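You operate a simulated robot arm through the tools that you are given. There is no shell and no other tool. Be economical: measure what you need, move in short steps, check, and stop when the job is done.

The job below is to be done with a simulated robot arm. You get a single attempt, and the scene is never put back.

JOB
Put the orange cloth in the purple packing tray. Put the red cloth on the narrow white board. Put the white handled strip in the blue tray. Take the orange round brush and leave it on top of the blue steel block. Put the jug on the shelf of the air bench away on the top of the drum stand. Put the purple round brush on the top of the grouper bench. Open the bolts drawer. Do these in any order. Set down upright: jug.

The check looks at the end state, three seconds after you hand in, the way a careful person would. Anything else that was tipped, shoved, dropped, spilled or broken makes it a failure. Flat cloth is picked up by pressing the open fingertips on it (5 to 10 N) and closing them slowly along it; thin cloth reads only 2 to 8 mm in the jaws.

ROBOT AND FRAMES
A 6-joint arm with a fingered hand on a trunk, on a base that drives. Base frame: it is fixed to the floor where the robot stands at the start and does not move with it; the origin is under the middle of the robot, x ahead of it, y to its left, z up. Readings come in m, degrees, newtons and seconds.
With the tool pointing down near the work surface it reaches from about 0.12 to 0.78 m from the robot's upright axis, wherever it stands. Its first joint turns from -166.0 to 166.0 degrees. Places, roughly: blue steel block (8x5x7 cm) [-0.5, -3.9, 0.9]; blue tray (40x30x4 cm) [-1.8, 1.1, 0.2]; bolts drawer [-2.7, 5.5, 0.8]; jug (15x10x12 cm) [7.1, -1.9, 0.6]; narrow white board (48x19x2 cm) [-2, 1, 0.8]; orange cloth (9x7x3 cm) [0.5, 0.1, 0.9]; orange round brush (4x4x10 cm) [-0.6, -3.5, 0.9]; purple packing tray [-1.75, -1.75, 0.75]; purple round brush (4x4x10 cm) [2.9, -3.8, 0.6]; red cloth (9x7x3 cm) [0.5, -1.1, 0.7]; top of the drum stand [-3.5, -1.1, 0.8]; top of the grouper bench [2.4, -3.7, 0.9]; white handled strip (20x3x8 cm) [-0.9, -1.7, 0.9]. Payload 5 kg.
The TCP is the grasp point between the finger pads, 0.043 m short of the fingertips. In the tool frame z runs along the fingers and y along their closing line. The gripper opens to 0.144 m. The gripper's body begins 0.05 m behind the TCP. The gripper is a hand of 5 fingers: y runs from the thumb to the fingers, the wrist lies at [-0.021, -0.133, -0.233] in the tool frame, and closing takes about 1.5 s.
Orientation is that of the tool frame in the base frame, as a unit quaternion [x, y, z, w]. With the fingers straight down and the wrist toward the robot, the tool's x, y and z point along [0, 1, 0], [1, 0, 0] and [0, 0, -1] of the base frame.

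CONTROLS
- The arm moves only by the tool nudge_tool. Its argument "commands" is text: rows parted by semicolons, each of 6 numbers parted by spaces: the shift along the base's x, y, z in m, then the turn, a rotation vector about the base's x, y, z in degrees. In form: x y z wx wy wz; .... A call has 1 to 20 rows; each row is the pose to reach, as a shift and turn from the pose commanded when the call began. "grip" is the gripper command, from -1 (shut) to 1 (fully open), values between in proportion, set as the call begins (left out, the last holds). A row lasts 0.2 s, in which the tool goes at most 0.05 m and 8.6 degrees; a call with a longer step from one row to the next is refused whole, and so is a gripper value outside its range. A pose out of reach is approached as far as the arm can. The call stops where the force on the tool passes 40 N (or 10 N more than at its start, if that is more) or the arm is blocked; 0.2 s more then pass. The fingers move at their own pace (about 0.072 m/s each) and stop on an object; they squeeze with about 26 N. The grip force told is the motor's: it shows also when the fingers shut on nothing. Time passes only in rows, and 0.2 s behind the last, so rows that repeat a pose let the fingers close. The reply holds the time, the measured pose of the TCP, the force on the tool along the base axes, the opening and the grip force, in the units named above and with some noise, with the torque about the TCP (base axes, N m) and any sound that the robot's microphone picked up, and new pictures: "pictures" is both (left out), scene, wrist or none.
- Cameras (640 x 400 px; columns grow to the right, rows downward): "scene" is now at [0.0078, 0.1058, 1.4335]; the picture's right is [-0.59, -0.81, 0.00], its down [-0.52, 0.38, -0.77] and it looks along [0.62, -0.45, -0.64] (base axes); focal length 291 px, centre (320, 200). "wrist" rides on the gripper at [0.086, -0.109, -0.168] in the tool frame; the picture's right is [-0.80, 0.28, -0.53], its down [-0.54, -0.73, 0.42] and it looks along [-0.27, 0.63, 0.73] (tool axes); focal length 275 px, centre (320, 200). There is no depth. A picture from a camera that has moved, and an enlarged one, comes with that camera's place and axes in the base frame and with its lens.
- raise_lower(by): slides the trunk up (or, below 0, down) by that many m; the arm and the scene camera ride with it, the base frame stays. It gives what a move gives, with no picture.
- base_move(legs): drives the robot by 1 to 6 legs, each [ahead, left, turn to the left] in m, m and degrees, along the robot's own axes; the way and the turn of a leg run together, so that a leg with both is an arc; at most 1.5 m and 180 degrees a leg. The arm and the cameras ride along, it lands a little off, and it stops where it bumps. It gives what a move gives, and a new picture of the scene camera.
- grasp_type(shape): the hand has 5 fingers and takes this shape, open, in about a second: jaw (thumb against the fingers, like two jaws); tri (thumb and two fingers); tip (a fingertip pinch); poke (one finger out to press); point (the index stretched); flat (the hand flat); cup (the hand cupped); fist (a fist). The gripper value then closes the fingers along that shape, each until it touches; the sizes above hold for jaw. It gives what a move gives, with no picture.
- aim_head(pan, tilt): turns the head with the scene camera to pan (to the left, within 155 degrees either way) and tilt (down, from -29 to 69), counted from straight ahead of the robot. It gives what a move gives, and a new picture of the scene camera.
- enlarge(camera, box): a new picture of the part [left, top, right, bottom] of that camera's present view, enlarged. No time passes.
- sign_off(): hands the job in; it is judged then, once.

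Work in short steps. Places have to be worked out from the pictures, the camera data and where the tool is seen: move nearer, look again, correct. Check each grasp and each placing, and mend what went wrong. You have 196 turns and 260 pictures in all, those below and enlarged ones among them. Open the gripper and draw the arm clear of the work before you hand the job in, unless the task says otherwise; then end with one line.

The tools are called after "Call:" as a command line: name --argument value ..., lists and objects as JSON in quotes. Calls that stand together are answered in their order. nudge_tool: Moves the arm, as the interface text tells. Its arguments: {"type":"object","properties":{"commands":{"type":"string"},"grip":{"type":"number"},"pictures":{"type":"string","enum":["both","scene","wrist","none"]}},"required":["commands"]} The other tools are called the same way: raise_lower (by) slides the trunk up or down; grasp_type (shape) gives the hand a shape; base_move (legs) drives the base; aim_head (pan, tilt) turns the head that bears the scene camera; enlarge (camera, box) takes an enlarged picture of a part of a camera's view; sign_off () hands the job in.

At the start:

```text
clock: 0.0
tcp_pos: [0.2396, -0.3588, 1.1636]
ee_rot: [0.708, 0.706, 0.0, 0.0]
contact_force: [0.4, 0.0, -0.1]
ft_torque: [0.02, 0.02, 0.01]
grip_width: 0.1437
grasp_force: 0.0
shape: jaw
trunk travel left (down, up): [-0.35, 0.24]
robot x, y, heading: [0.0007, -0.0049, -0.0]
head pan, tilt: [-36.0, 40.0]
```

scene: 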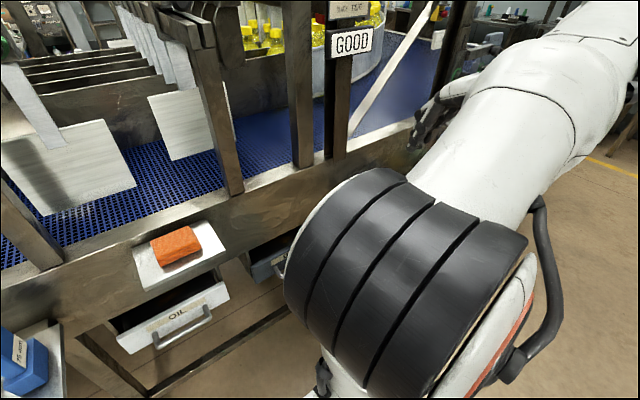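
wrist: 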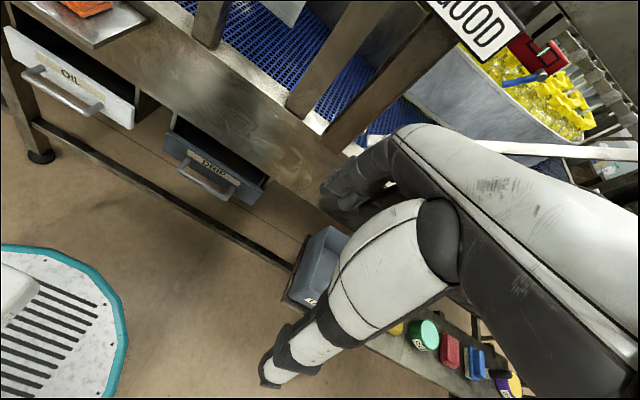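

The orange cloth sits on a small plate ahead at about [0.59, 0.11, 0.9]. I look around with the head before moving anything.

Call:
aim_head --pan 0 --tilt 35

Call:
aim_head --pan -90 --tilt 25

Call:
aim_head --pan -150 --tilt 25

Call:
aim_head --pan 140 --tilt 25

Call:
aim_head --pan 80 --tilt 25

```text
clock: 1.0
tcp_pos: [0.2388, -0.3586, 1.1638]
ee_rot: [0.708, 0.707, 0.0, 0.0]
contact_force: [-0.2, -0.9, 0.6]
ft_torque: [0.02, 0.02, 0.01]
grip_width: 0.1439
grasp_force: 0.0
shape: jaw
trunk travel left (down, up): [-0.35, 0.24]
robot x, y, heading: [0.0013, 0.0003, -0.1]
head pan, tilt: [0.0, 35.0]
camera scene: at [0.027, 0.1557, 1.4411], right [0.0, -1.0, 0.0], down [-0.57, 0.0, -0.82], along [0.82, 0.0, -0.57], focal length 291 px, centre (320, 200)
```

scene: 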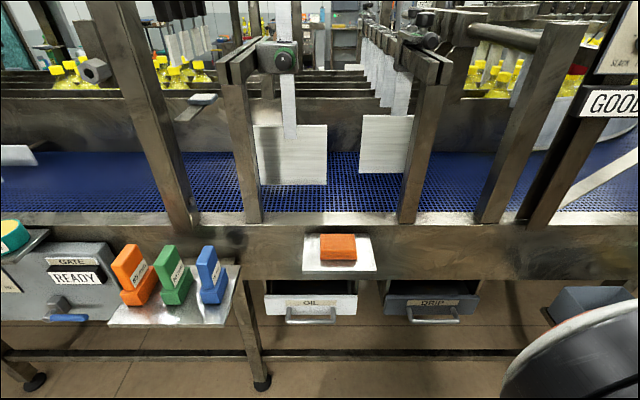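

```text
clock: 2.7
tcp_pos: [0.2403, -0.3581, 1.1628]
ee_rot: [0.706, 0.708, 0.0, 0.0]
contact_force: [0.0, 0.8, 0.0]
ft_torque: [-0.03, -0.02, -0.02]
grip_width: 0.1437
grasp_force: 0.1
shape: jaw
trunk travel left (down, up): [-0.35, 0.24]
robot x, y, heading: [0.0023, 0.0004, -0.1]
head pan, tilt: [-90.0, 25.0]
camera scene: at [-0.061, 0.0636, 1.4568], right [-1.0, 0.0, 0.0], down [0.0, 0.42, -0.91], along [0.0, -0.91, -0.42], focal length 291 px, centre (320, 200)
```

scene: 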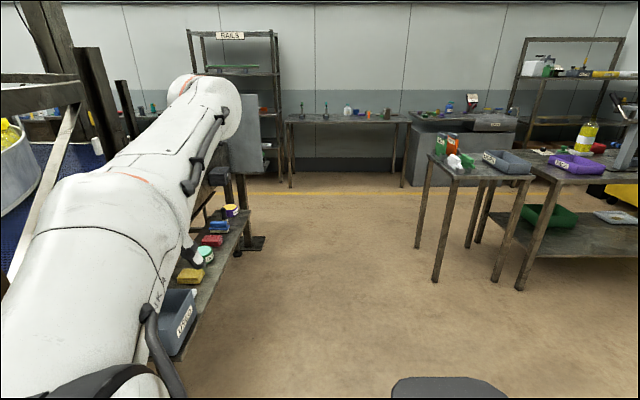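

```text
clock: 4.0
tcp_pos: [0.2393, -0.3587, 1.1626]
ee_rot: [0.707, 0.707, 0.0, 0.0]
contact_force: [-0.1, -0.1, -0.3]
ft_torque: [0.0, -0.01, -0.01]
grip_width: 0.1436
grasp_force: 0.0
shape: jaw
trunk travel left (down, up): [-0.35, 0.24]
robot x, y, heading: [0.0019, 0.0003, -0.3]
head pan, tilt: [-150.0, 25.0]
camera scene: at [-0.1408, 0.1096, 1.4568], right [-0.5, 0.87, 0.0], down [0.37, 0.21, -0.91], along [-0.78, -0.45, -0.42], focal length 291 px, centre (320, 200)
```

scene: 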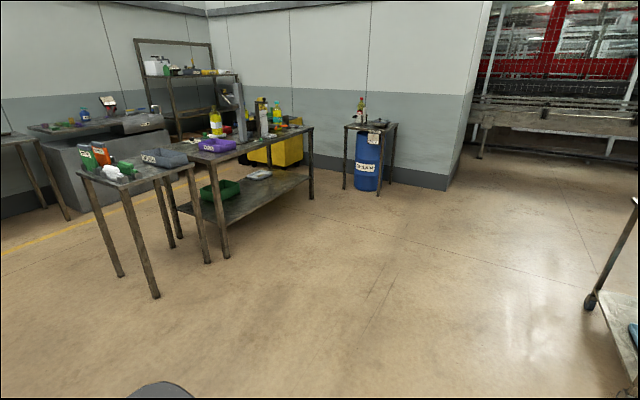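

```text
clock: 7.9
tcp_pos: [0.2401, -0.3598, 1.1633]
ee_rot: [0.707, 0.707, 0.0, 0.0]
contact_force: [0.1, 0.1, 0.4]
ft_torque: [0.0, -0.01, 0.0]
grip_width: 0.1435
grasp_force: 0.0
shape: jaw
trunk travel left (down, up): [-0.35, 0.24]
robot x, y, heading: [-0.0026, 0.0018, 0.1]
head pan, tilt: [140.0, 25.0]
camera scene: at [-0.1316, 0.215, 1.4568], right [0.64, 0.77, 0.0], down [0.32, -0.27, -0.91], along [-0.69, 0.58, -0.42], focal length 291 px, centre (320, 200)
```

scene: 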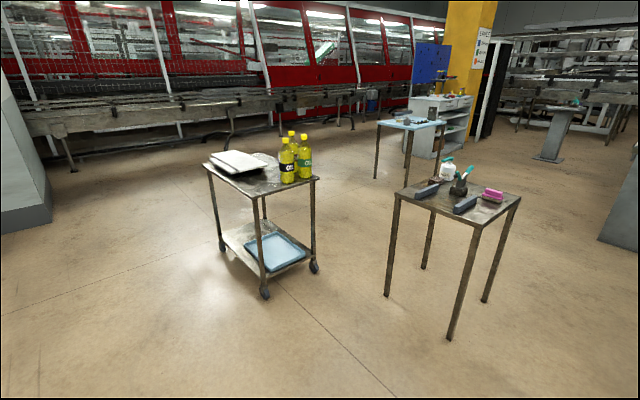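

```text
clock: 9.2
tcp_pos: [0.2394, -0.3583, 1.1632]
ee_rot: [0.707, 0.707, 0.0, -0.001]
contact_force: [0.3, 0.0, 0.3]
ft_torque: [0.0, 0.0, 0.0]
grip_width: 0.1436
grasp_force: 0.1
shape: jaw
trunk travel left (down, up): [-0.35, 0.24]
robot x, y, heading: [-0.0024, -0.0004, -0.2]
head pan, tilt: [80.0, 25.0]
camera scene: at [-0.0451, 0.2465, 1.4568], right [0.98, -0.17, 0.0], down [-0.07, -0.42, -0.91], along [0.16, 0.89, -0.42], focal length 291 px, centre (320, 200)
```

scene: 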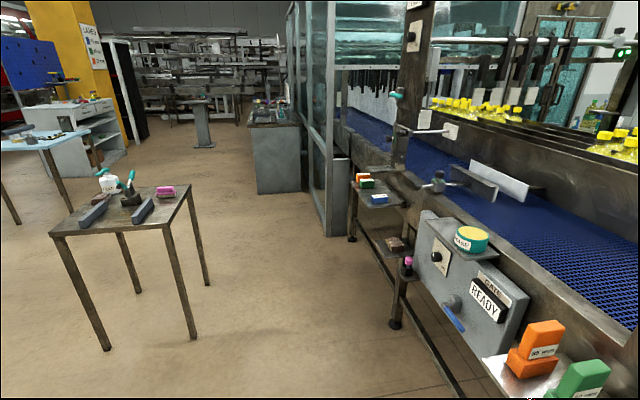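

I take a closer look down at the orange cloth.

Call:
aim_head --pan 0 --tilt 50

Call:
enlarge --camera "scene" --box '[240, 80, 440, 205]'

```text
clock: 10.8
tcp_pos: [0.2397, -0.359, 1.1642]
ee_rot: [0.707, 0.707, 0.0, 0.0]
contact_force: [1.0, -0.5, 0.2]
ft_torque: [0.01, -0.01, 0.0]
grip_width: 0.1437
grasp_force: 0.1
shape: jaw
trunk travel left (down, up): [-0.35, 0.24]
robot x, y, heading: [-0.0001, 0.0006, 0.1]
head pan, tilt: [0.0, 50.0]
camera scene: at [0.016, 0.1558, 1.4194], right [0.0, -1.0, 0.0], down [-0.77, 0.0, -0.64], along [0.64, 0.0, -0.77], focal length 291 px, centre (320, 200)
```

scene: 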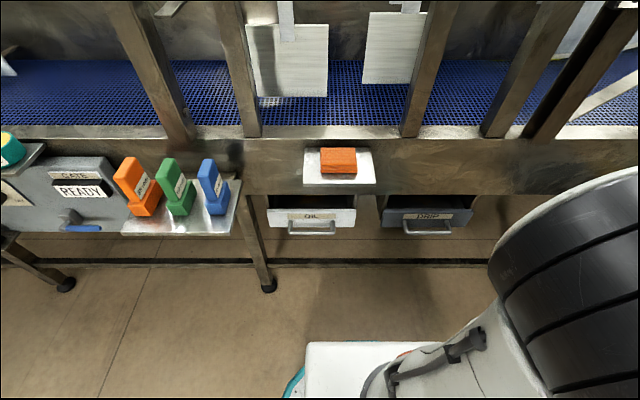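

```text
3.20 times, centred on (340, 142) of scene
camera zoom: at [0.016, 0.1558, 1.4194], right [0.0, -1.0, 0.0], down [-0.77, 0.0, -0.64], along [0.64, 0.0, -0.77], focal length 932 px, centre (256, 384)
```

zoom: 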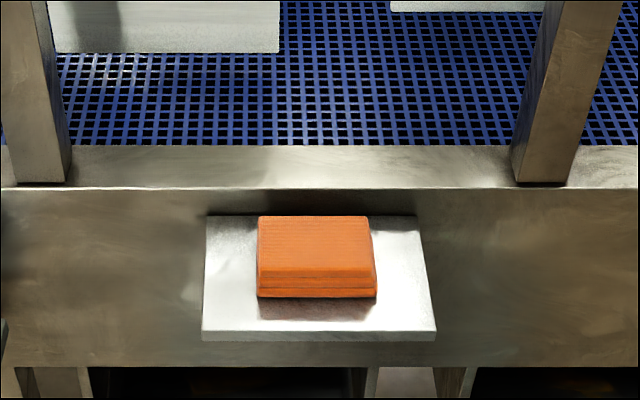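

Cloth centre is around [0.588, 0.107], plate top around z 0.88–0.90, with the beam face at about x 0.66. I move above it with the fingers partly open to fit between cloth and beam.

Call:
nudge_tool --commands "0.03 0.04 0 0 0 0;0.06 0.08 0 0 0 0;0.09 0.12 0 0 0 0;0.12 0.16 0 0 0 0;0.15 0.2 0 0 0 0;0.18 0.24 0 0 0 0;0.21 0.28 0 0 0 0;0.24 0.32 0 0 0 0;0.27 0.36 0 0 0 0;0.3 0.4 0 0 0 0;0.325 0.43 -0.02 0 0 0;0.345 0.466 -0.04 0 0 0;0.345 0.466 -0.08 0 0 0" --grip 0.4

```text
clock: 13.6
tcp_pos: [0.5859, 0.108, 1.0837]
ee_rot: [0.707, 0.707, 0.0, 0.0]
contact_force: [0.0, -0.3, -0.3]
ft_torque: [-0.03, -0.02, -0.01]
grip_width: 0.101
grasp_force: 0.0
shape: jaw
trunk travel left (down, up): [-0.35, 0.24]
robot x, y, heading: [0.0011, -0.0006, 0.2]
head pan, tilt: [0.0, 50.0]
camera scene: at [0.0161, 0.1561, 1.4194], right [0.0, -1.0, 0.0], down [-0.77, 0.0, -0.64], along [0.64, 0.0, -0.77], focal length 291 px, centre (320, 200)
camera wrist: at [0.4766, 0.1949, 1.2515], right [0.28, -0.8, 0.53], down [-0.73, -0.54, -0.42], along [0.63, -0.27, -0.73], focal length 275 px, centre (320, 200)
```

scene: 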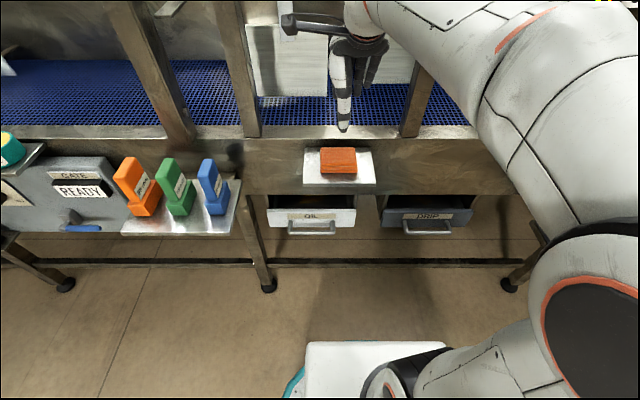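
wrist: 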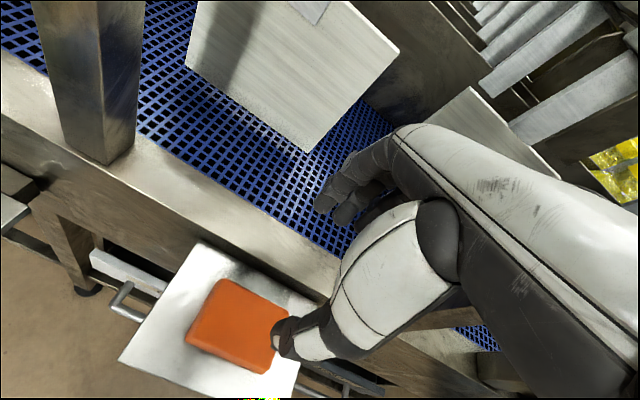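

Triangulating the wrist and scene views puts the cloth nearer: about [0.535, 0.115], top near z 0.955. I shift above it and lower a little to check.

Call:
nudge_tool --commands "-0.025 0.003 0 0 0 0;-0.05 0.006 -0.01 0 0 0;-0.05 0.006 -0.04 0 0 0"

Call:
enlarge --camera "scene" --box '[240, 80, 440, 205]'

```text
clock: 14.4
tcp_pos: [0.5357, 0.1116, 1.0428]
ee_rot: [0.707, 0.707, 0.001, 0.001]
contact_force: [-0.5, 0.2, 0.2]
ft_torque: [0.0, -0.07, 0.01]
grip_width: 0.1009
grasp_force: 0.1
shape: jaw
trunk travel left (down, up): [-0.35, 0.24]
robot x, y, heading: [-0.0008, 0.0012, -0.1]
head pan, tilt: [0.0, 50.0]
camera scene: at [0.0157, 0.1558, 1.4194], right [0.0, -1.0, 0.0], down [-0.77, 0.0, -0.64], along [0.64, 0.0, -0.77], focal length 291 px, centre (320, 200)
camera wrist: at [0.426, 0.1992, 1.2109], right [0.28, -0.8, 0.53], down [-0.73, -0.54, -0.42], along [0.63, -0.27, -0.73], focal length 275 px, centre (320, 200)
```

scene: 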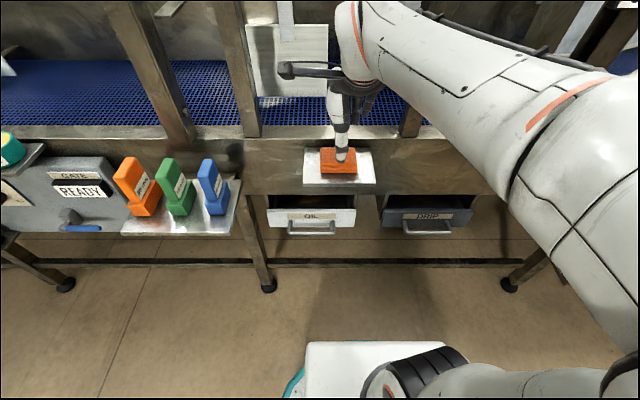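
wrist: 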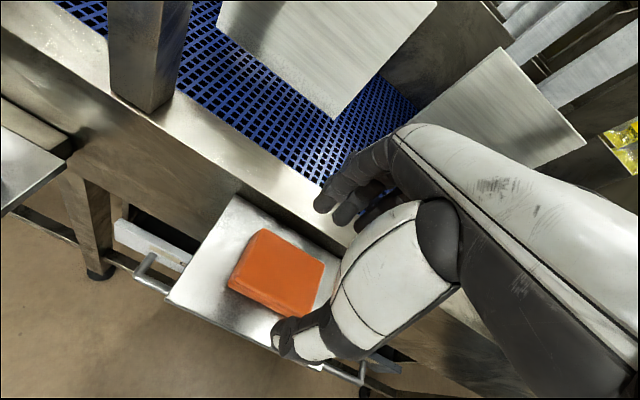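

```text
3.20 times, centred on (340, 142) of scene
camera zoom: at [0.0157, 0.1558, 1.4194], right [0.0, -1.0, 0.0], down [-0.77, 0.0, -0.64], along [0.64, 0.0, -0.77], focal length 932 px, centre (256, 384)
```

zoom: 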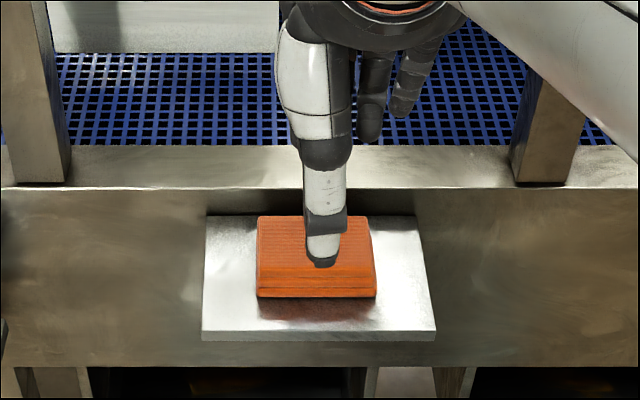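

Refined: cloth top centre [0.547, 0.111, 0.945], beam face x≈0.615. I narrow to 0.09 and descend between cloth and beam.

Call:
nudge_tool --commands "0.012 0 0 0 0 0;0.012 0 -0.02 0 0 0;0.012 0 -0.04 0 0 0;0.012 0 -0.055 0 0 0" --grip 0.25

Call:
enlarge --camera "scene" --box '[240, 80, 440, 205]'

```text
clock: 15.4
tcp_pos: [0.5479, 0.1128, 0.9966]
ee_rot: [0.707, 0.707, 0.007, 0.004]
contact_force: [-3.7, -1.5, 38.5]
ft_torque: [0.49, -2.03, -0.02]
grip_width: 0.0886
grasp_force: 0.0
shape: jaw
trunk travel left (down, up): [-0.35, 0.24]
robot x, y, heading: [-0.0016, 0.0005, -0.1]
head pan, tilt: [0.0, 50.0]
camera scene: at [0.0135, 0.1553, 1.4203], right [0.0, -1.0, 0.0], down [-0.76, 0.0, -0.64], along [0.64, 0.0, -0.76], focal length 291 px, centre (320, 200)
camera wrist: at [0.4359, 0.1993, 1.1636], right [0.28, -0.8, 0.54], down [-0.72, -0.54, -0.44], along [0.64, -0.26, -0.72], focal length 275 px, centre (320, 200)
```

scene: 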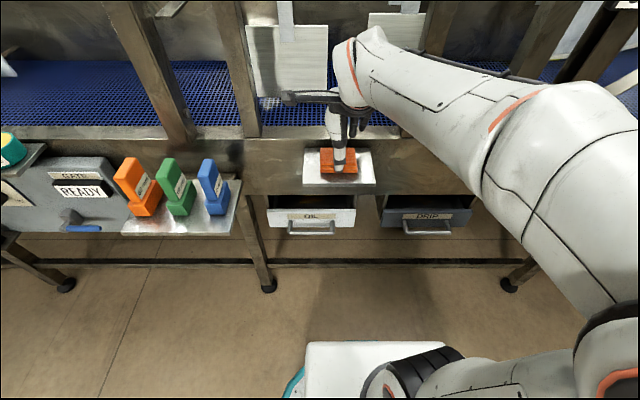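
wrist: 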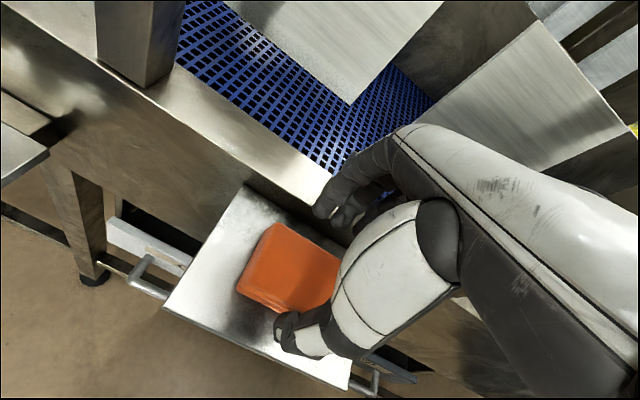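

```text
3.20 times, centred on (340, 142) of scene
camera zoom: at [0.0135, 0.1553, 1.4203], right [0.0, -1.0, 0.0], down [-0.76, 0.0, -0.64], along [0.64, 0.0, -0.76], focal length 932 px, centre (256, 384)
```

zoom: 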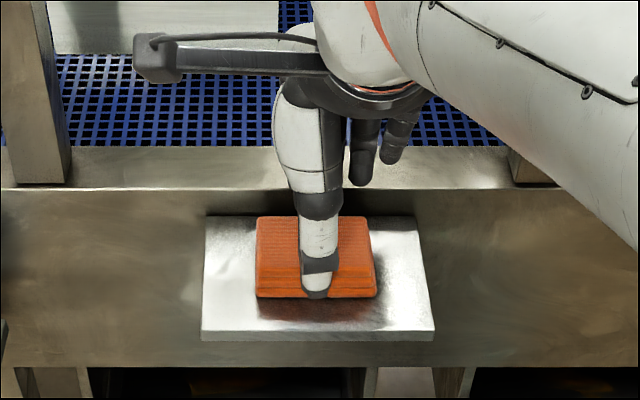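

The far fingers met the beam top (force acts ~5 cm ahead of the TCP). I lift and turn the hand 90° to grip across the 9 cm sides instead, parallel to the beam.

Call:
nudge_tool --commands "-0.005 0 0.04 0 0 0;-0.01 0 0.08 0 0 0;-0.01 0 0.08 0 0 8.5;-0.01 0 0.08 0 0 17;-0.01 0 0.08 0 0 25.5;-0.01 0 0.08 0 0 34;-0.01 0 0.08 0 0 42.5;-0.01 0 0.08 0 0 51;-0.01 0 0.08 0 0 59.5;-0.01 0 0.08 0 0 68;-0.01 0 0.08 0 0 76.5;-0.01 0 0.08 0 0 85;-0.01 0 0.08 0 0 90;-0.01 0 0.08 0 0 90" --grip 1

```text
clock: 18.4
tcp_pos: [0.5373, 0.1133, 1.069]
ee_rot: [-0.002, 1.0, 0.0, 0.0]
contact_force: [-0.7, -0.3, 0.6]
ft_torque: [-0.01, 0.02, 0.03]
grip_width: 0.1438
grasp_force: 0.0
shape: jaw
trunk travel left (down, up): [-0.35, 0.24]
robot x, y, heading: [0.001, 0.0019, 0.1]
head pan, tilt: [0.0, 50.0]
camera scene: at [0.0162, 0.1559, 1.4193], right [0.0, -1.0, 0.0], down [-0.77, 0.0, -0.64], along [0.64, 0.0, -0.77], focal length 291 px, centre (320, 200)
camera wrist: at [0.4503, 0.0051, 1.2363], right [0.8, 0.28, 0.53], down [0.54, -0.72, -0.42], along [0.27, 0.63, -0.73], focal length 275 px, centre (320, 200)
```

scene: 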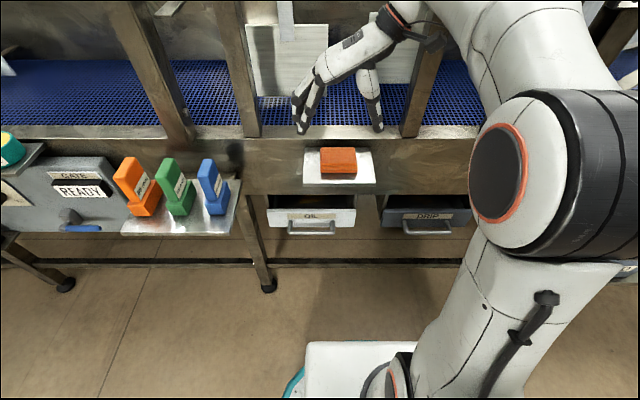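
wrist: 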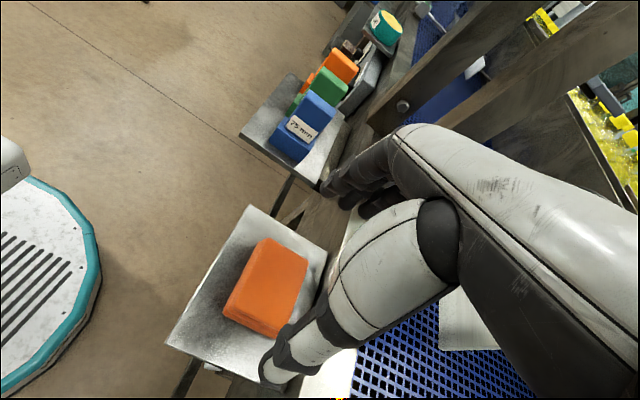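

Cloth top centre reads about [0.54, 0.114, 0.945]; fingers now straddle it in y. I descend slowly at x 0.53.

Call:
nudge_tool --commands "-0.005 0 -0.03 0 0 0;-0.008 0 -0.06 0 0 0;-0.008 0 -0.085 0 0 0;-0.008 0 -0.095 0 0 0;-0.008 0 -0.103 0 0 0"

Call:
enlarge --camera "scene" --box '[240, 80, 440, 205]'

```text
clock: 19.6
tcp_pos: [0.5298, 0.1127, 0.9694]
ee_rot: [0.001, 1.0, 0.001, 0.002]
contact_force: [0.9, -3.0, 24.3]
ft_torque: [1.34, -0.32, -0.05]
grip_width: 0.1422
grasp_force: 0.1
shape: jaw
trunk travel left (down, up): [-0.35, 0.24]
robot x, y, heading: [0.0056, 0.0028, -0.0]
head pan, tilt: [0.0, 50.0]
camera scene: at [0.0149, 0.1552, 1.42], right [0.0, -1.0, 0.0], down [-0.77, 0.0, -0.64], along [0.64, 0.0, -0.77], focal length 291 px, centre (320, 200)
camera wrist: at [0.4412, 0.0042, 1.1369], right [0.79, 0.28, 0.54], down [0.54, -0.72, -0.42], along [0.27, 0.63, -0.73], focal length 275 px, centre (320, 200)
```

scene: 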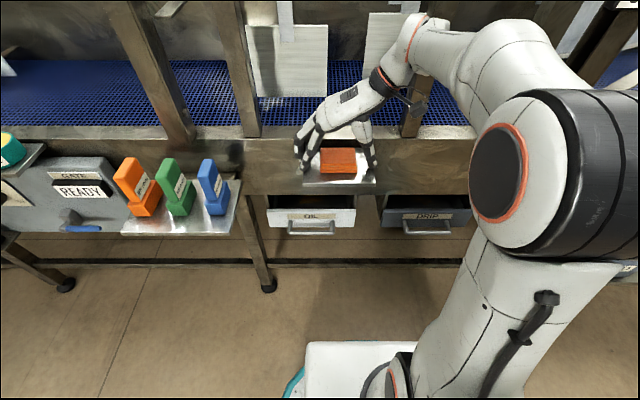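
wrist: 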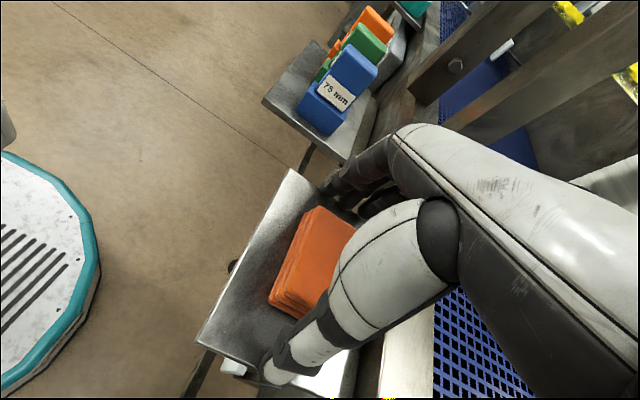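

```text
3.20 times, centred on (340, 142) of scene
camera zoom: at [0.0149, 0.1552, 1.42], right [0.0, -1.0, 0.0], down [-0.77, 0.0, -0.64], along [0.64, 0.0, -0.77], focal length 932 px, centre (256, 384)
```

zoom: 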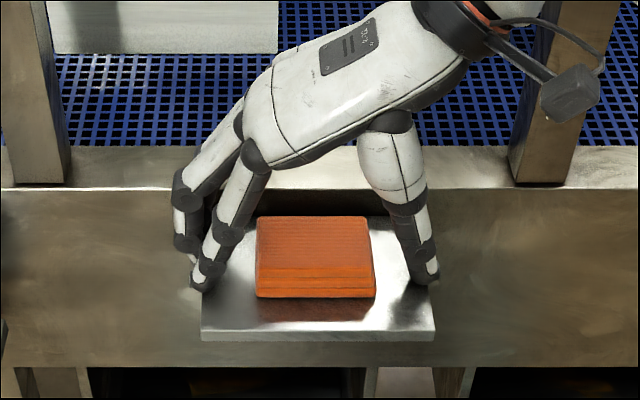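

The fingertips touch the plate (z≈0.926) straddling the cloth. I ease up a few mm and close.

Call:
nudge_tool --commands "0.004 0 0.005 0 0 0;0.004 0 0.005 0 0 0;0.004 0 0.005 0 0 0;0.004 0 0.005 0 0 0;0.004 0 0.005 0 0 0;0.004 0 0.005 0 0 0;0.004 0 0.005 0 0 0;0.004 0 0.005 0 0 0" --grip -1 --pictures "none"

Call:
enlarge --camera "scene" --box '[240, 80, 440, 205]'

```text
clock: 21.4
tcp_pos: [0.5323, 0.1138, 0.9723]
ee_rot: [0.0, 1.0, 0.0, 0.002]
contact_force: [-2.8, 7.7, 38.4]
ft_torque: [-1.58, 0.34, 0.16]
grip_width: 0.1361
grasp_force: 26.0
shape: jaw
trunk travel left (down, up): [-0.35, 0.24]
robot x, y, heading: [-0.0008, 0.0007, -0.0]
head pan, tilt: [0.0, 50.0]
```

```text
3.20 times, centred on (340, 142) of scene
camera zoom: at [0.0136, 0.1563, 1.4195], right [0.0, -1.0, 0.0], down [-0.76, 0.0, -0.64], along [0.64, 0.0, -0.76], focal length 932 px, centre (256, 384)
```

zoom: 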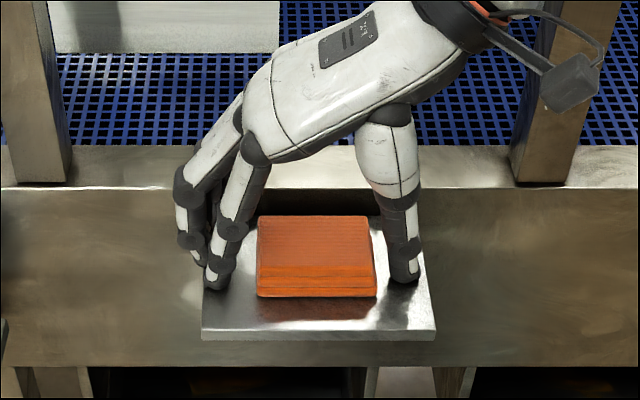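

Closing swings the tips down into the plate. I rise, pre-close to about 0.105 and come down again.

Call:
nudge_tool --commands "0 0 0.02 0 0 0;0 0 0.04 0 0 0;0 0 0.04 0 0 0;0 0 0.04 0 0 0;0 0 0.02 0 0 0;0 0 0.01 0 0 0" --grip 0.5 --pictures "none"

Call:
enlarge --camera "scene" --box '[240, 80, 440, 205]'

```text
clock: 22.8
tcp_pos: [0.5335, 0.1135, 0.9792]
ee_rot: [0.0, 1.0, 0.0, 0.001]
contact_force: [0.1, -0.8, -1.2]
ft_torque: [-0.03, -0.01, 0.0]
grip_width: 0.1282
grasp_force: 25.5
shape: jaw
trunk travel left (down, up): [-0.35, 0.24]
robot x, y, heading: [-0.0013, -0.0027, -0.2]
head pan, tilt: [0.0, 50.0]
```

```text
3.20 times, centred on (340, 142) of scene
camera zoom: at [0.0161, 0.1559, 1.4193], right [0.0, -1.0, 0.0], down [-0.77, 0.0, -0.64], along [0.64, 0.0, -0.77], focal length 932 px, centre (256, 384)
```

zoom: 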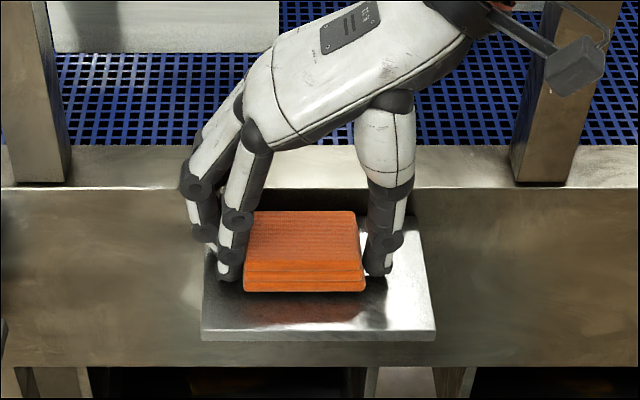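

Grip force of 25 N at 0.128: it seems to be holding the cloth. I close fully and lift to check.

Call:
nudge_tool --commands "0 0 0 0 0 0;0 0 0 0 0 0;0 0 0 0 0 0;-0.01 0 0.03 0 0 0;-0.02 0 0.07 0 0 0;-0.03 0 0.1 0 0 0" --grip -1

```text
clock: 24.2
tcp_pos: [0.5043, 0.1141, 1.0821]
ee_rot: [0.0, 1.0, 0.0, 0.001]
contact_force: [0.1, -0.7, -0.8]
ft_torque: [0.03, 0.01, 0.03]
grip_width: 0.1285
grasp_force: 25.5
shape: jaw
trunk travel left (down, up): [-0.35, 0.24]
robot x, y, heading: [0.0015, -0.001, 0.1]
head pan, tilt: [0.0, 50.0]
camera scene: at [0.016, 0.1559, 1.4193], right [0.0, -1.0, 0.0], down [-0.77, 0.0, -0.64], along [0.64, 0.0, -0.77], focal length 291 px, centre (320, 200)
camera wrist: at [0.4171, 0.0057, 1.2502], right [0.8, 0.28, 0.53], down [0.54, -0.73, -0.42], along [0.27, 0.63, -0.73], focal length 275 px, centre (320, 200)
```

scene: 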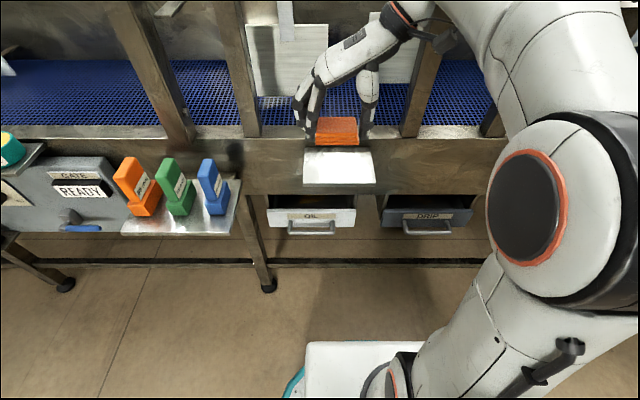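
wrist: 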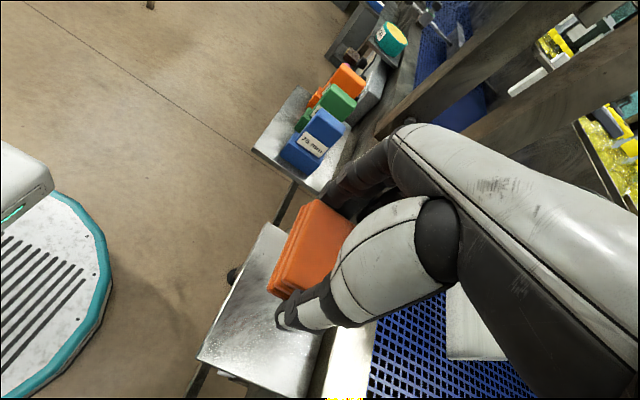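

The cloth is held. I retract the arm, back off from the machine, and turn to face the tables at -y.

Call:
nudge_tool --commands "-0.04 -0.02 0.02 0 0 0;-0.08 -0.04 0.04 0 0 0;-0.12 -0.07 0.06 0 0 0;-0.16 -0.1 0.08 0 0 0;-0.18 -0.14 0.1 0 0 0;-0.18 -0.18 0.12 0 0 0;-0.18 -0.22 0.12 0 0 0;-0.18 -0.26 0.12 0 0 0" --pictures "none"

Call:
base_move --legs '[[-0.45, 0, 0], [0, 0, -90]]'

Call:
aim_head --pan -35 --tilt 20

```text
refused: row 3 steps farther than a row can; nothing moved
```

```text
clock: 30.8
tcp_pos: [-0.3529, -0.5079, 1.0813]
ee_rot: [0.717, 0.697, -0.001, 0.0]
contact_force: [-0.1, -0.7, -0.3]
ft_torque: [0.01, 0.03, 0.0]
grip_width: 0.1285
grasp_force: 26.2
shape: jaw
trunk travel left (down, up): [-0.35, 0.24]
robot x, y, heading: [-0.4519, -0.0006, -91.7]
head pan, tilt: [0.0, 50.0]
camera scene: at [-0.2972, -0.0221, 1.4193], right [-1.0, 0.03, 0.0], down [0.02, 0.77, -0.64], along [-0.02, -0.64, -0.77], focal length 291 px, centre (320, 200)
```

scene: 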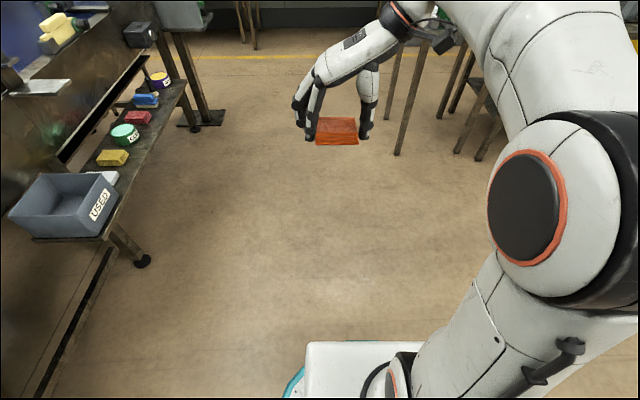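

```text
clock: 31.8
tcp_pos: [-0.3513, -0.5087, 1.0816]
ee_rot: [0.718, 0.696, 0.0, 0.0]
contact_force: [-1.5, -0.3, -0.4]
ft_torque: [0.01, -0.02, -0.01]
grip_width: 0.1283
grasp_force: 26.1
shape: jaw
trunk travel left (down, up): [-0.35, 0.24]
robot x, y, heading: [-0.4518, -0.0029, -91.6]
head pan, tilt: [-35.0, 20.0]
camera scene: at [-0.3505, -0.0198, 1.4648], right [-0.8, 0.6, 0.0], down [0.2, 0.28, -0.94], along [-0.56, -0.75, -0.34], focal length 291 px, centre (320, 200)
```

scene: 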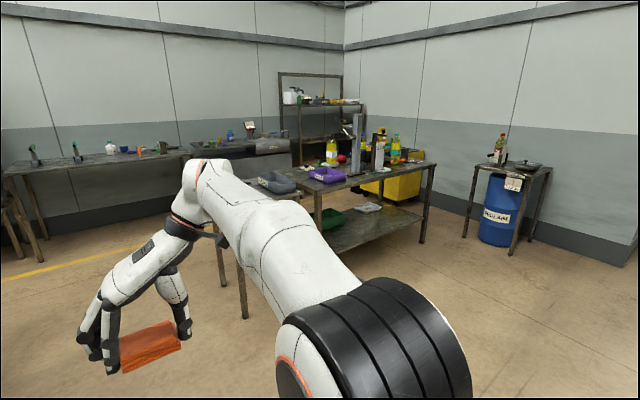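

Purple tray triangulates to about [-1.7, -1.73, 0.85]. I strafe right and drive ahead toward the tray.

Call:
base_move --legs '[[0, -1.27, 1.6], [0.8, 0, 0]]'

Call:
aim_head --pan 0 --tilt 40

```text
clock: 42.2
tcp_pos: [-1.6026, -1.3077, 1.0821]
ee_rot: [0.705, 0.709, 0.0, 0.0]
contact_force: [0.0, -0.4, -0.7]
ft_torque: [-0.03, 0.0, 0.01]
grip_width: 0.128
grasp_force: 26.0
shape: jaw
trunk travel left (down, up): [-0.35, 0.24]
robot x, y, heading: [-1.7156, -0.8067, -89.7]
head pan, tilt: [-35.0, 20.0]
camera scene: at [-1.6162, -0.8211, 1.4649], right [-0.82, 0.57, 0.0], down [0.19, 0.28, -0.94], along [-0.54, -0.77, -0.34], focal length 291 px, centre (320, 200)
```

scene: 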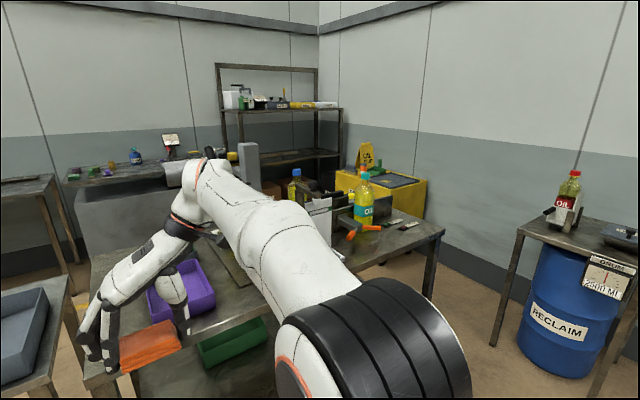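

```text
clock: 43.2
tcp_pos: [-1.6018, -1.3091, 1.0812]
ee_rot: [0.705, 0.709, 0.0, 0.0]
contact_force: [0.2, -0.3, 0.0]
ft_torque: [0.04, -0.05, 0.0]
grip_width: 0.1284
grasp_force: 26.2
shape: jaw
trunk travel left (down, up): [-0.35, 0.24]
robot x, y, heading: [-1.7185, -0.8069, -89.8]
head pan, tilt: [0.0, 40.0]
camera scene: at [-1.5628, -0.8296, 1.4335], right [-1.0, 0.0, 0.0], down [0.0, 0.64, -0.77], along [0.0, -0.77, -0.64], focal length 291 px, centre (320, 200)
```

scene: 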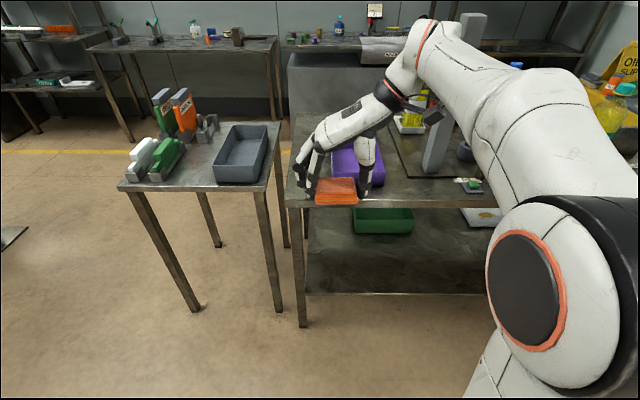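

I move the base left 0.2 and ahead 0.25 so the arm stays clear of the tall grey post, then rotate the hand so the wrist is toward the robot.

Call:
base_move --legs '[[0, 0.2, 0], [0.25, 0, 0]]'

Call:
nudge_tool --commands "0 0 0.02 0 0 -8.5;0 0 0.04 0 0 -17;0 0 0.04 0 0 -25.5;0 0 0.04 0 0 -34;0 0 0.04 0 0 -42.5;0 0 0.04 0 0 -51;0 0 0.04 0 0 -59.5;0 0 0.04 0 0 -68;0 0 0.04 0 0 -76.5;0 0 0.04 0 0 -85;0 0 0.04 0 0 -90;-0.04 0 0.04 0 0 -90;-0.08 0 0.04 0 0 -90;-0.12 0 0.04 0 0 -90"

```text
clock: 46.2
tcp_pos: [-1.3918, -1.5562, 1.0813]
ee_rot: [0.703, 0.711, 0.0, 0.0]
contact_force: [0.2, 1.0, -0.8]
ft_torque: [0.0, 0.02, 0.01]
grip_width: 0.1286
grasp_force: 25.3
shape: jaw
trunk travel left (down, up): [-0.35, 0.24]
robot x, y, heading: [-1.509, -1.0544, -89.2]
head pan, tilt: [0.0, 40.0]
camera scene: at [-1.3568, -1.0757, 1.4335], right [-1.0, -0.01, 0.0], down [-0.01, 0.64, -0.77], along [0.01, -0.77, -0.64], focal length 291 px, centre (320, 200)
```

scene: 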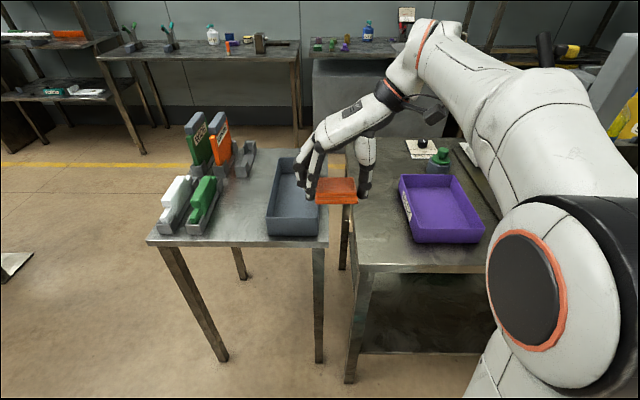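

```text
clock: 49.2
tcp_pos: [-1.5148, -1.5545, 1.1227]
ee_rot: [1.0, 0.006, 0.001, -0.001]
contact_force: [0.8, -0.1, -0.4]
ft_torque: [0.03, 0.03, 0.0]
grip_width: 0.1283
grasp_force: 25.8
shape: jaw
trunk travel left (down, up): [-0.35, 0.24]
robot x, y, heading: [-1.5135, -1.0503, -89.2]
head pan, tilt: [0.0, 40.0]
camera scene: at [-1.3567, -1.0757, 1.4335], right [-1.0, -0.01, 0.0], down [-0.01, 0.64, -0.77], along [0.01, -0.77, -0.64], focal length 291 px, centre (320, 200)
camera wrist: at [-1.43, -1.4448, 1.2909], right [-0.79, -0.29, 0.53], down [-0.55, 0.72, -0.42], along [-0.26, -0.63, -0.73], focal length 275 px, centre (320, 200)
```

scene: 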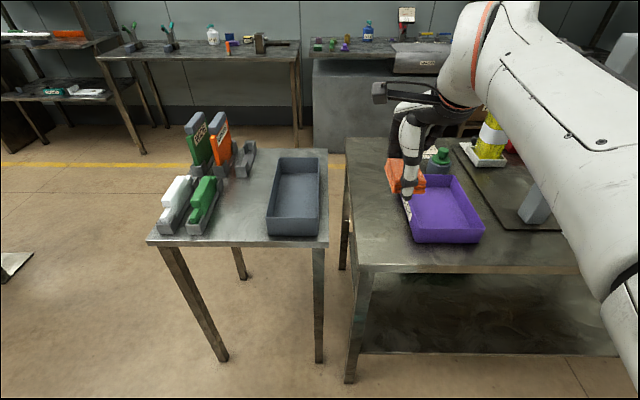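
wrist: 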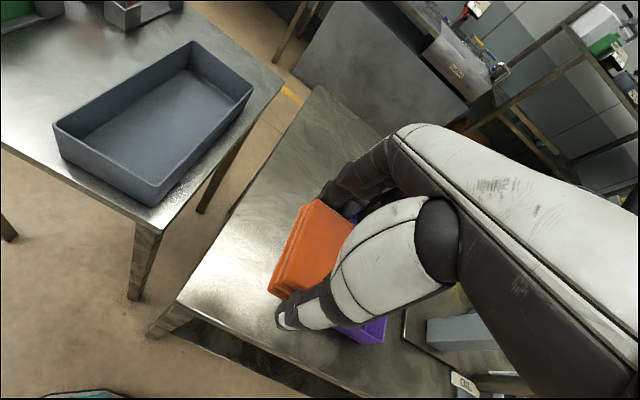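

Tray centre comes out at about [-1.74, -1.77, 0.8]. I move the cloth above it at the current height.

Call:
nudge_tool --commands "-0.035 -0.03 0 0 0 0;-0.07 -0.06 0 0 0 0;-0.105 -0.09 0 0 0 0;-0.14 -0.12 0 0 0 0;-0.175 -0.15 0 0 0 0;-0.2 -0.18 0 0 0 0;-0.225 -0.21 0 0 0 0;-0.225 -0.21 0 0 0 0"

```text
clock: 51.0
tcp_pos: [-1.7394, -1.7645, 1.1217]
ee_rot: [1.0, 0.006, 0.0, -0.001]
contact_force: [0.0, -0.8, -0.8]
ft_torque: [0.0, 0.01, 0.02]
grip_width: 0.1284
grasp_force: 26.3
shape: jaw
trunk travel left (down, up): [-0.35, 0.24]
robot x, y, heading: [-1.5125, -1.0485, -89.5]
head pan, tilt: [0.0, 40.0]
camera scene: at [-1.357, -1.0759, 1.4335], right [-1.0, -0.01, 0.0], down [-0.01, 0.64, -0.77], along [0.01, -0.77, -0.64], focal length 291 px, centre (320, 200)
camera wrist: at [-1.6553, -1.6534, 1.2904], right [-0.79, -0.29, 0.53], down [-0.55, 0.72, -0.42], along [-0.26, -0.63, -0.73], focal length 275 px, centre (320, 200)
```

scene: 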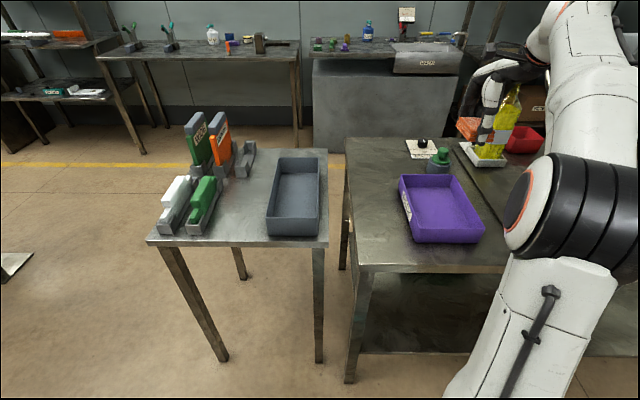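
wrist: 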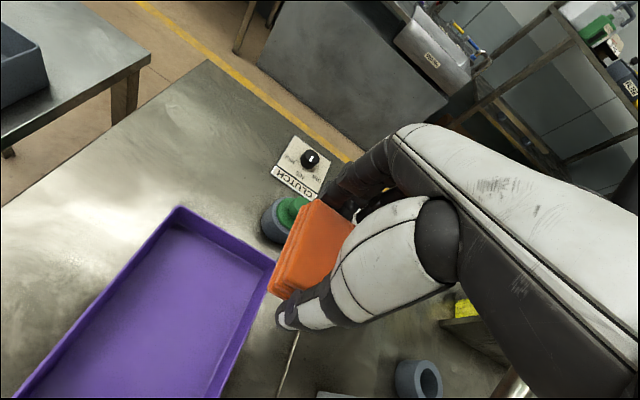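

Corner triangulation gives the tray x −1.79..−1.60, y −1.86..−1.59, rim z≈0.87. I shift to its centre and lower.

Call:
nudge_tool --commands "0.04 0.02 0 0 0 0;0.045 0.04 -0.04 0 0 0;0.045 0.04 -0.08 0 0 0;0.045 0.04 -0.12 0 0 0;0.045 0.04 -0.16 0 0 0;0.045 0.04 -0.18 0 0 0"

```text
clock: 52.4
tcp_pos: [-1.6922, -1.7238, 0.9426]
ee_rot: [1.0, 0.006, 0.0, 0.0]
contact_force: [0.6, 0.1, -0.1]
ft_torque: [0.01, 0.02, -0.02]
grip_width: 0.1281
grasp_force: 26.2
shape: jaw
trunk travel left (down, up): [-0.35, 0.24]
robot x, y, heading: [-1.5142, -1.0509, -89.2]
head pan, tilt: [0.0, 40.0]
camera scene: at [-1.3569, -1.0759, 1.4335], right [-1.0, -0.01, 0.0], down [-0.01, 0.64, -0.77], along [0.01, -0.77, -0.64], focal length 291 px, centre (320, 200)
camera wrist: at [-1.6079, -1.6133, 1.1105], right [-0.79, -0.29, 0.53], down [-0.55, 0.72, -0.42], along [-0.26, -0.63, -0.73], focal length 275 px, centre (320, 200)
```

scene: 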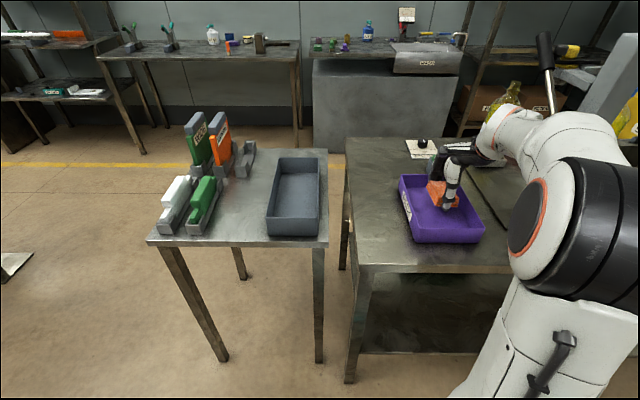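
wrist: 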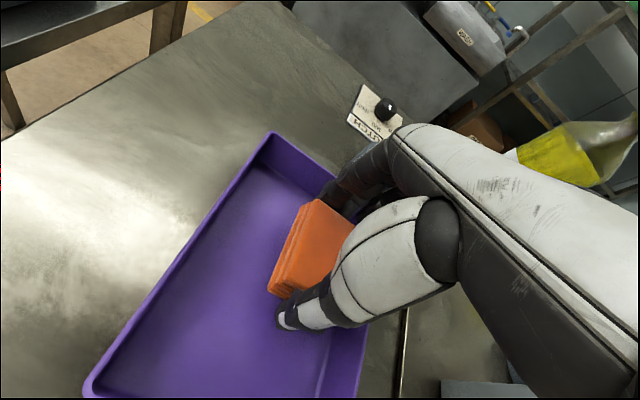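

Well inside the tray. I nudge toward the tray's middle and lower until contact.

Call:
nudge_tool --commands "0.015 0.015 -0.02 0 0 0;0.015 0.015 -0.035 0 0 0;0.015 0.015 -0.045 0 0 0;0.015 0.015 -0.055 0 0 0;0.015 0.015 -0.065 0 0 0;0.015 0.015 -0.075 0 0 0"

```text
clock: 53.4
tcp_pos: [-1.6776, -1.7138, 0.9034]
ee_rot: [1.0, 0.006, -0.003, 0.01]
contact_force: [0.8, 2.7, 13.7]
ft_torque: [0.87, -0.06, -0.05]
grip_width: 0.1287
grasp_force: 25.8
shape: jaw
trunk travel left (down, up): [-0.35, 0.24]
robot x, y, heading: [-1.5098, -1.0538, -89.2]
head pan, tilt: [0.0, 40.0]
stopped in row 4: the force on the tool passed its limit (the readings are from after the stop); the commanded pose is now the measured one
camera scene: at [-1.3565, -1.0746, 1.4336], right [-1.0, -0.01, 0.0], down [-0.01, 0.64, -0.77], along [0.01, -0.77, -0.64], focal length 291 px, centre (320, 200)
camera wrist: at [-1.5929, -1.6014, 1.0685], right [-0.79, -0.28, 0.54], down [-0.55, 0.71, -0.43], along [-0.26, -0.64, -0.72], focal length 275 px, centre (320, 200)
```

scene: 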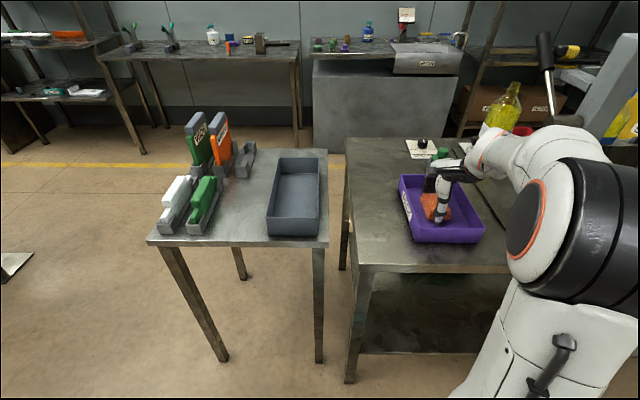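
wrist: 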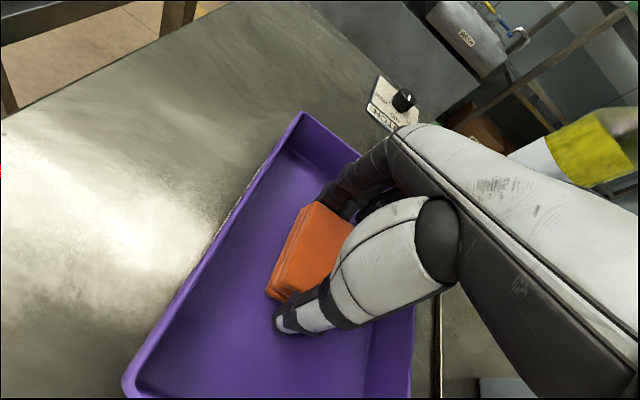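

The cloth rests on the tray floor. I open and lift straight up.

Call:
nudge_tool --commands "0 0 0.004 0 0 0;0 0 0.004 0 0 0;0 0 0.004 0 0 0;0 0 0.02 0 0 0;0 0 0.06 0 0 0;0 0 0.1 0 0 0;0 0 0.15 0 0 0;0 0 0.2 0 0 0;0 0 0.25 0 0 0" --grip 1

```text
clock: 55.4
tcp_pos: [-1.677, -1.7157, 1.151]
ee_rot: [1.0, 0.005, -0.002, 0.006]
contact_force: [-1.0, -0.3, -0.3]
ft_torque: [-0.01, -0.02, -0.01]
grip_width: 0.1437
grasp_force: 0.0
shape: jaw
trunk travel left (down, up): [-0.35, 0.24]
robot x, y, heading: [-1.5124, -1.0523, -89.2]
head pan, tilt: [0.0, 40.0]
camera scene: at [-1.3568, -1.0756, 1.4334], right [-1.0, -0.01, 0.0], down [-0.01, 0.64, -0.77], along [0.01, -0.77, -0.64], focal length 291 px, centre (320, 200)
camera wrist: at [-1.592, -1.6023, 1.3169], right [-0.79, -0.28, 0.54], down [-0.55, 0.71, -0.43], along [-0.26, -0.64, -0.72], focal length 275 px, centre (320, 200)
```

scene: 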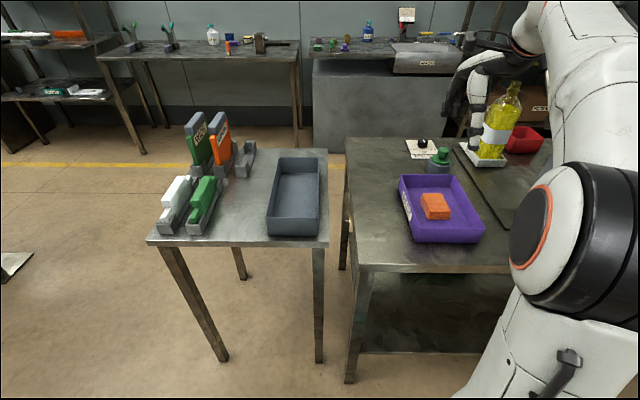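
wrist: 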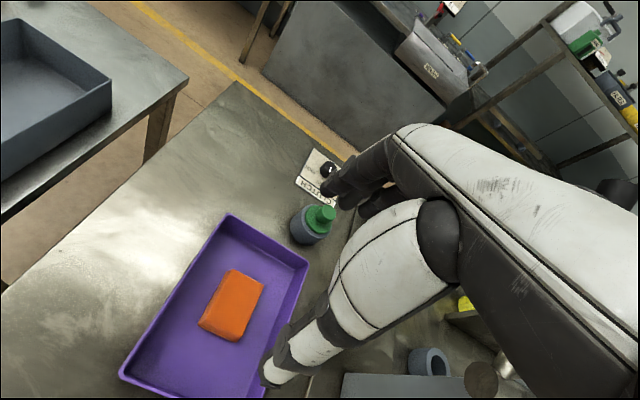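

Orange cloth is in the purple tray. Now I zoom in on the strips on the small table.

Call:
enlarge --camera "scene" --box '[140, 100, 270, 245]'

```text
2.76 times, centred on (205, 172) of scene
camera zoom: at [-1.3568, -1.0756, 1.4334], right [-1.0, -0.01, 0.0], down [-0.01, 0.64, -0.77], along [0.01, -0.77, -0.64], focal length 803 px, centre (637, 276)
```

zoom: 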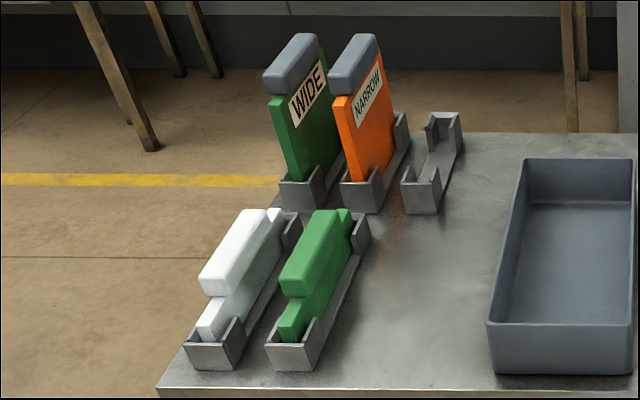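

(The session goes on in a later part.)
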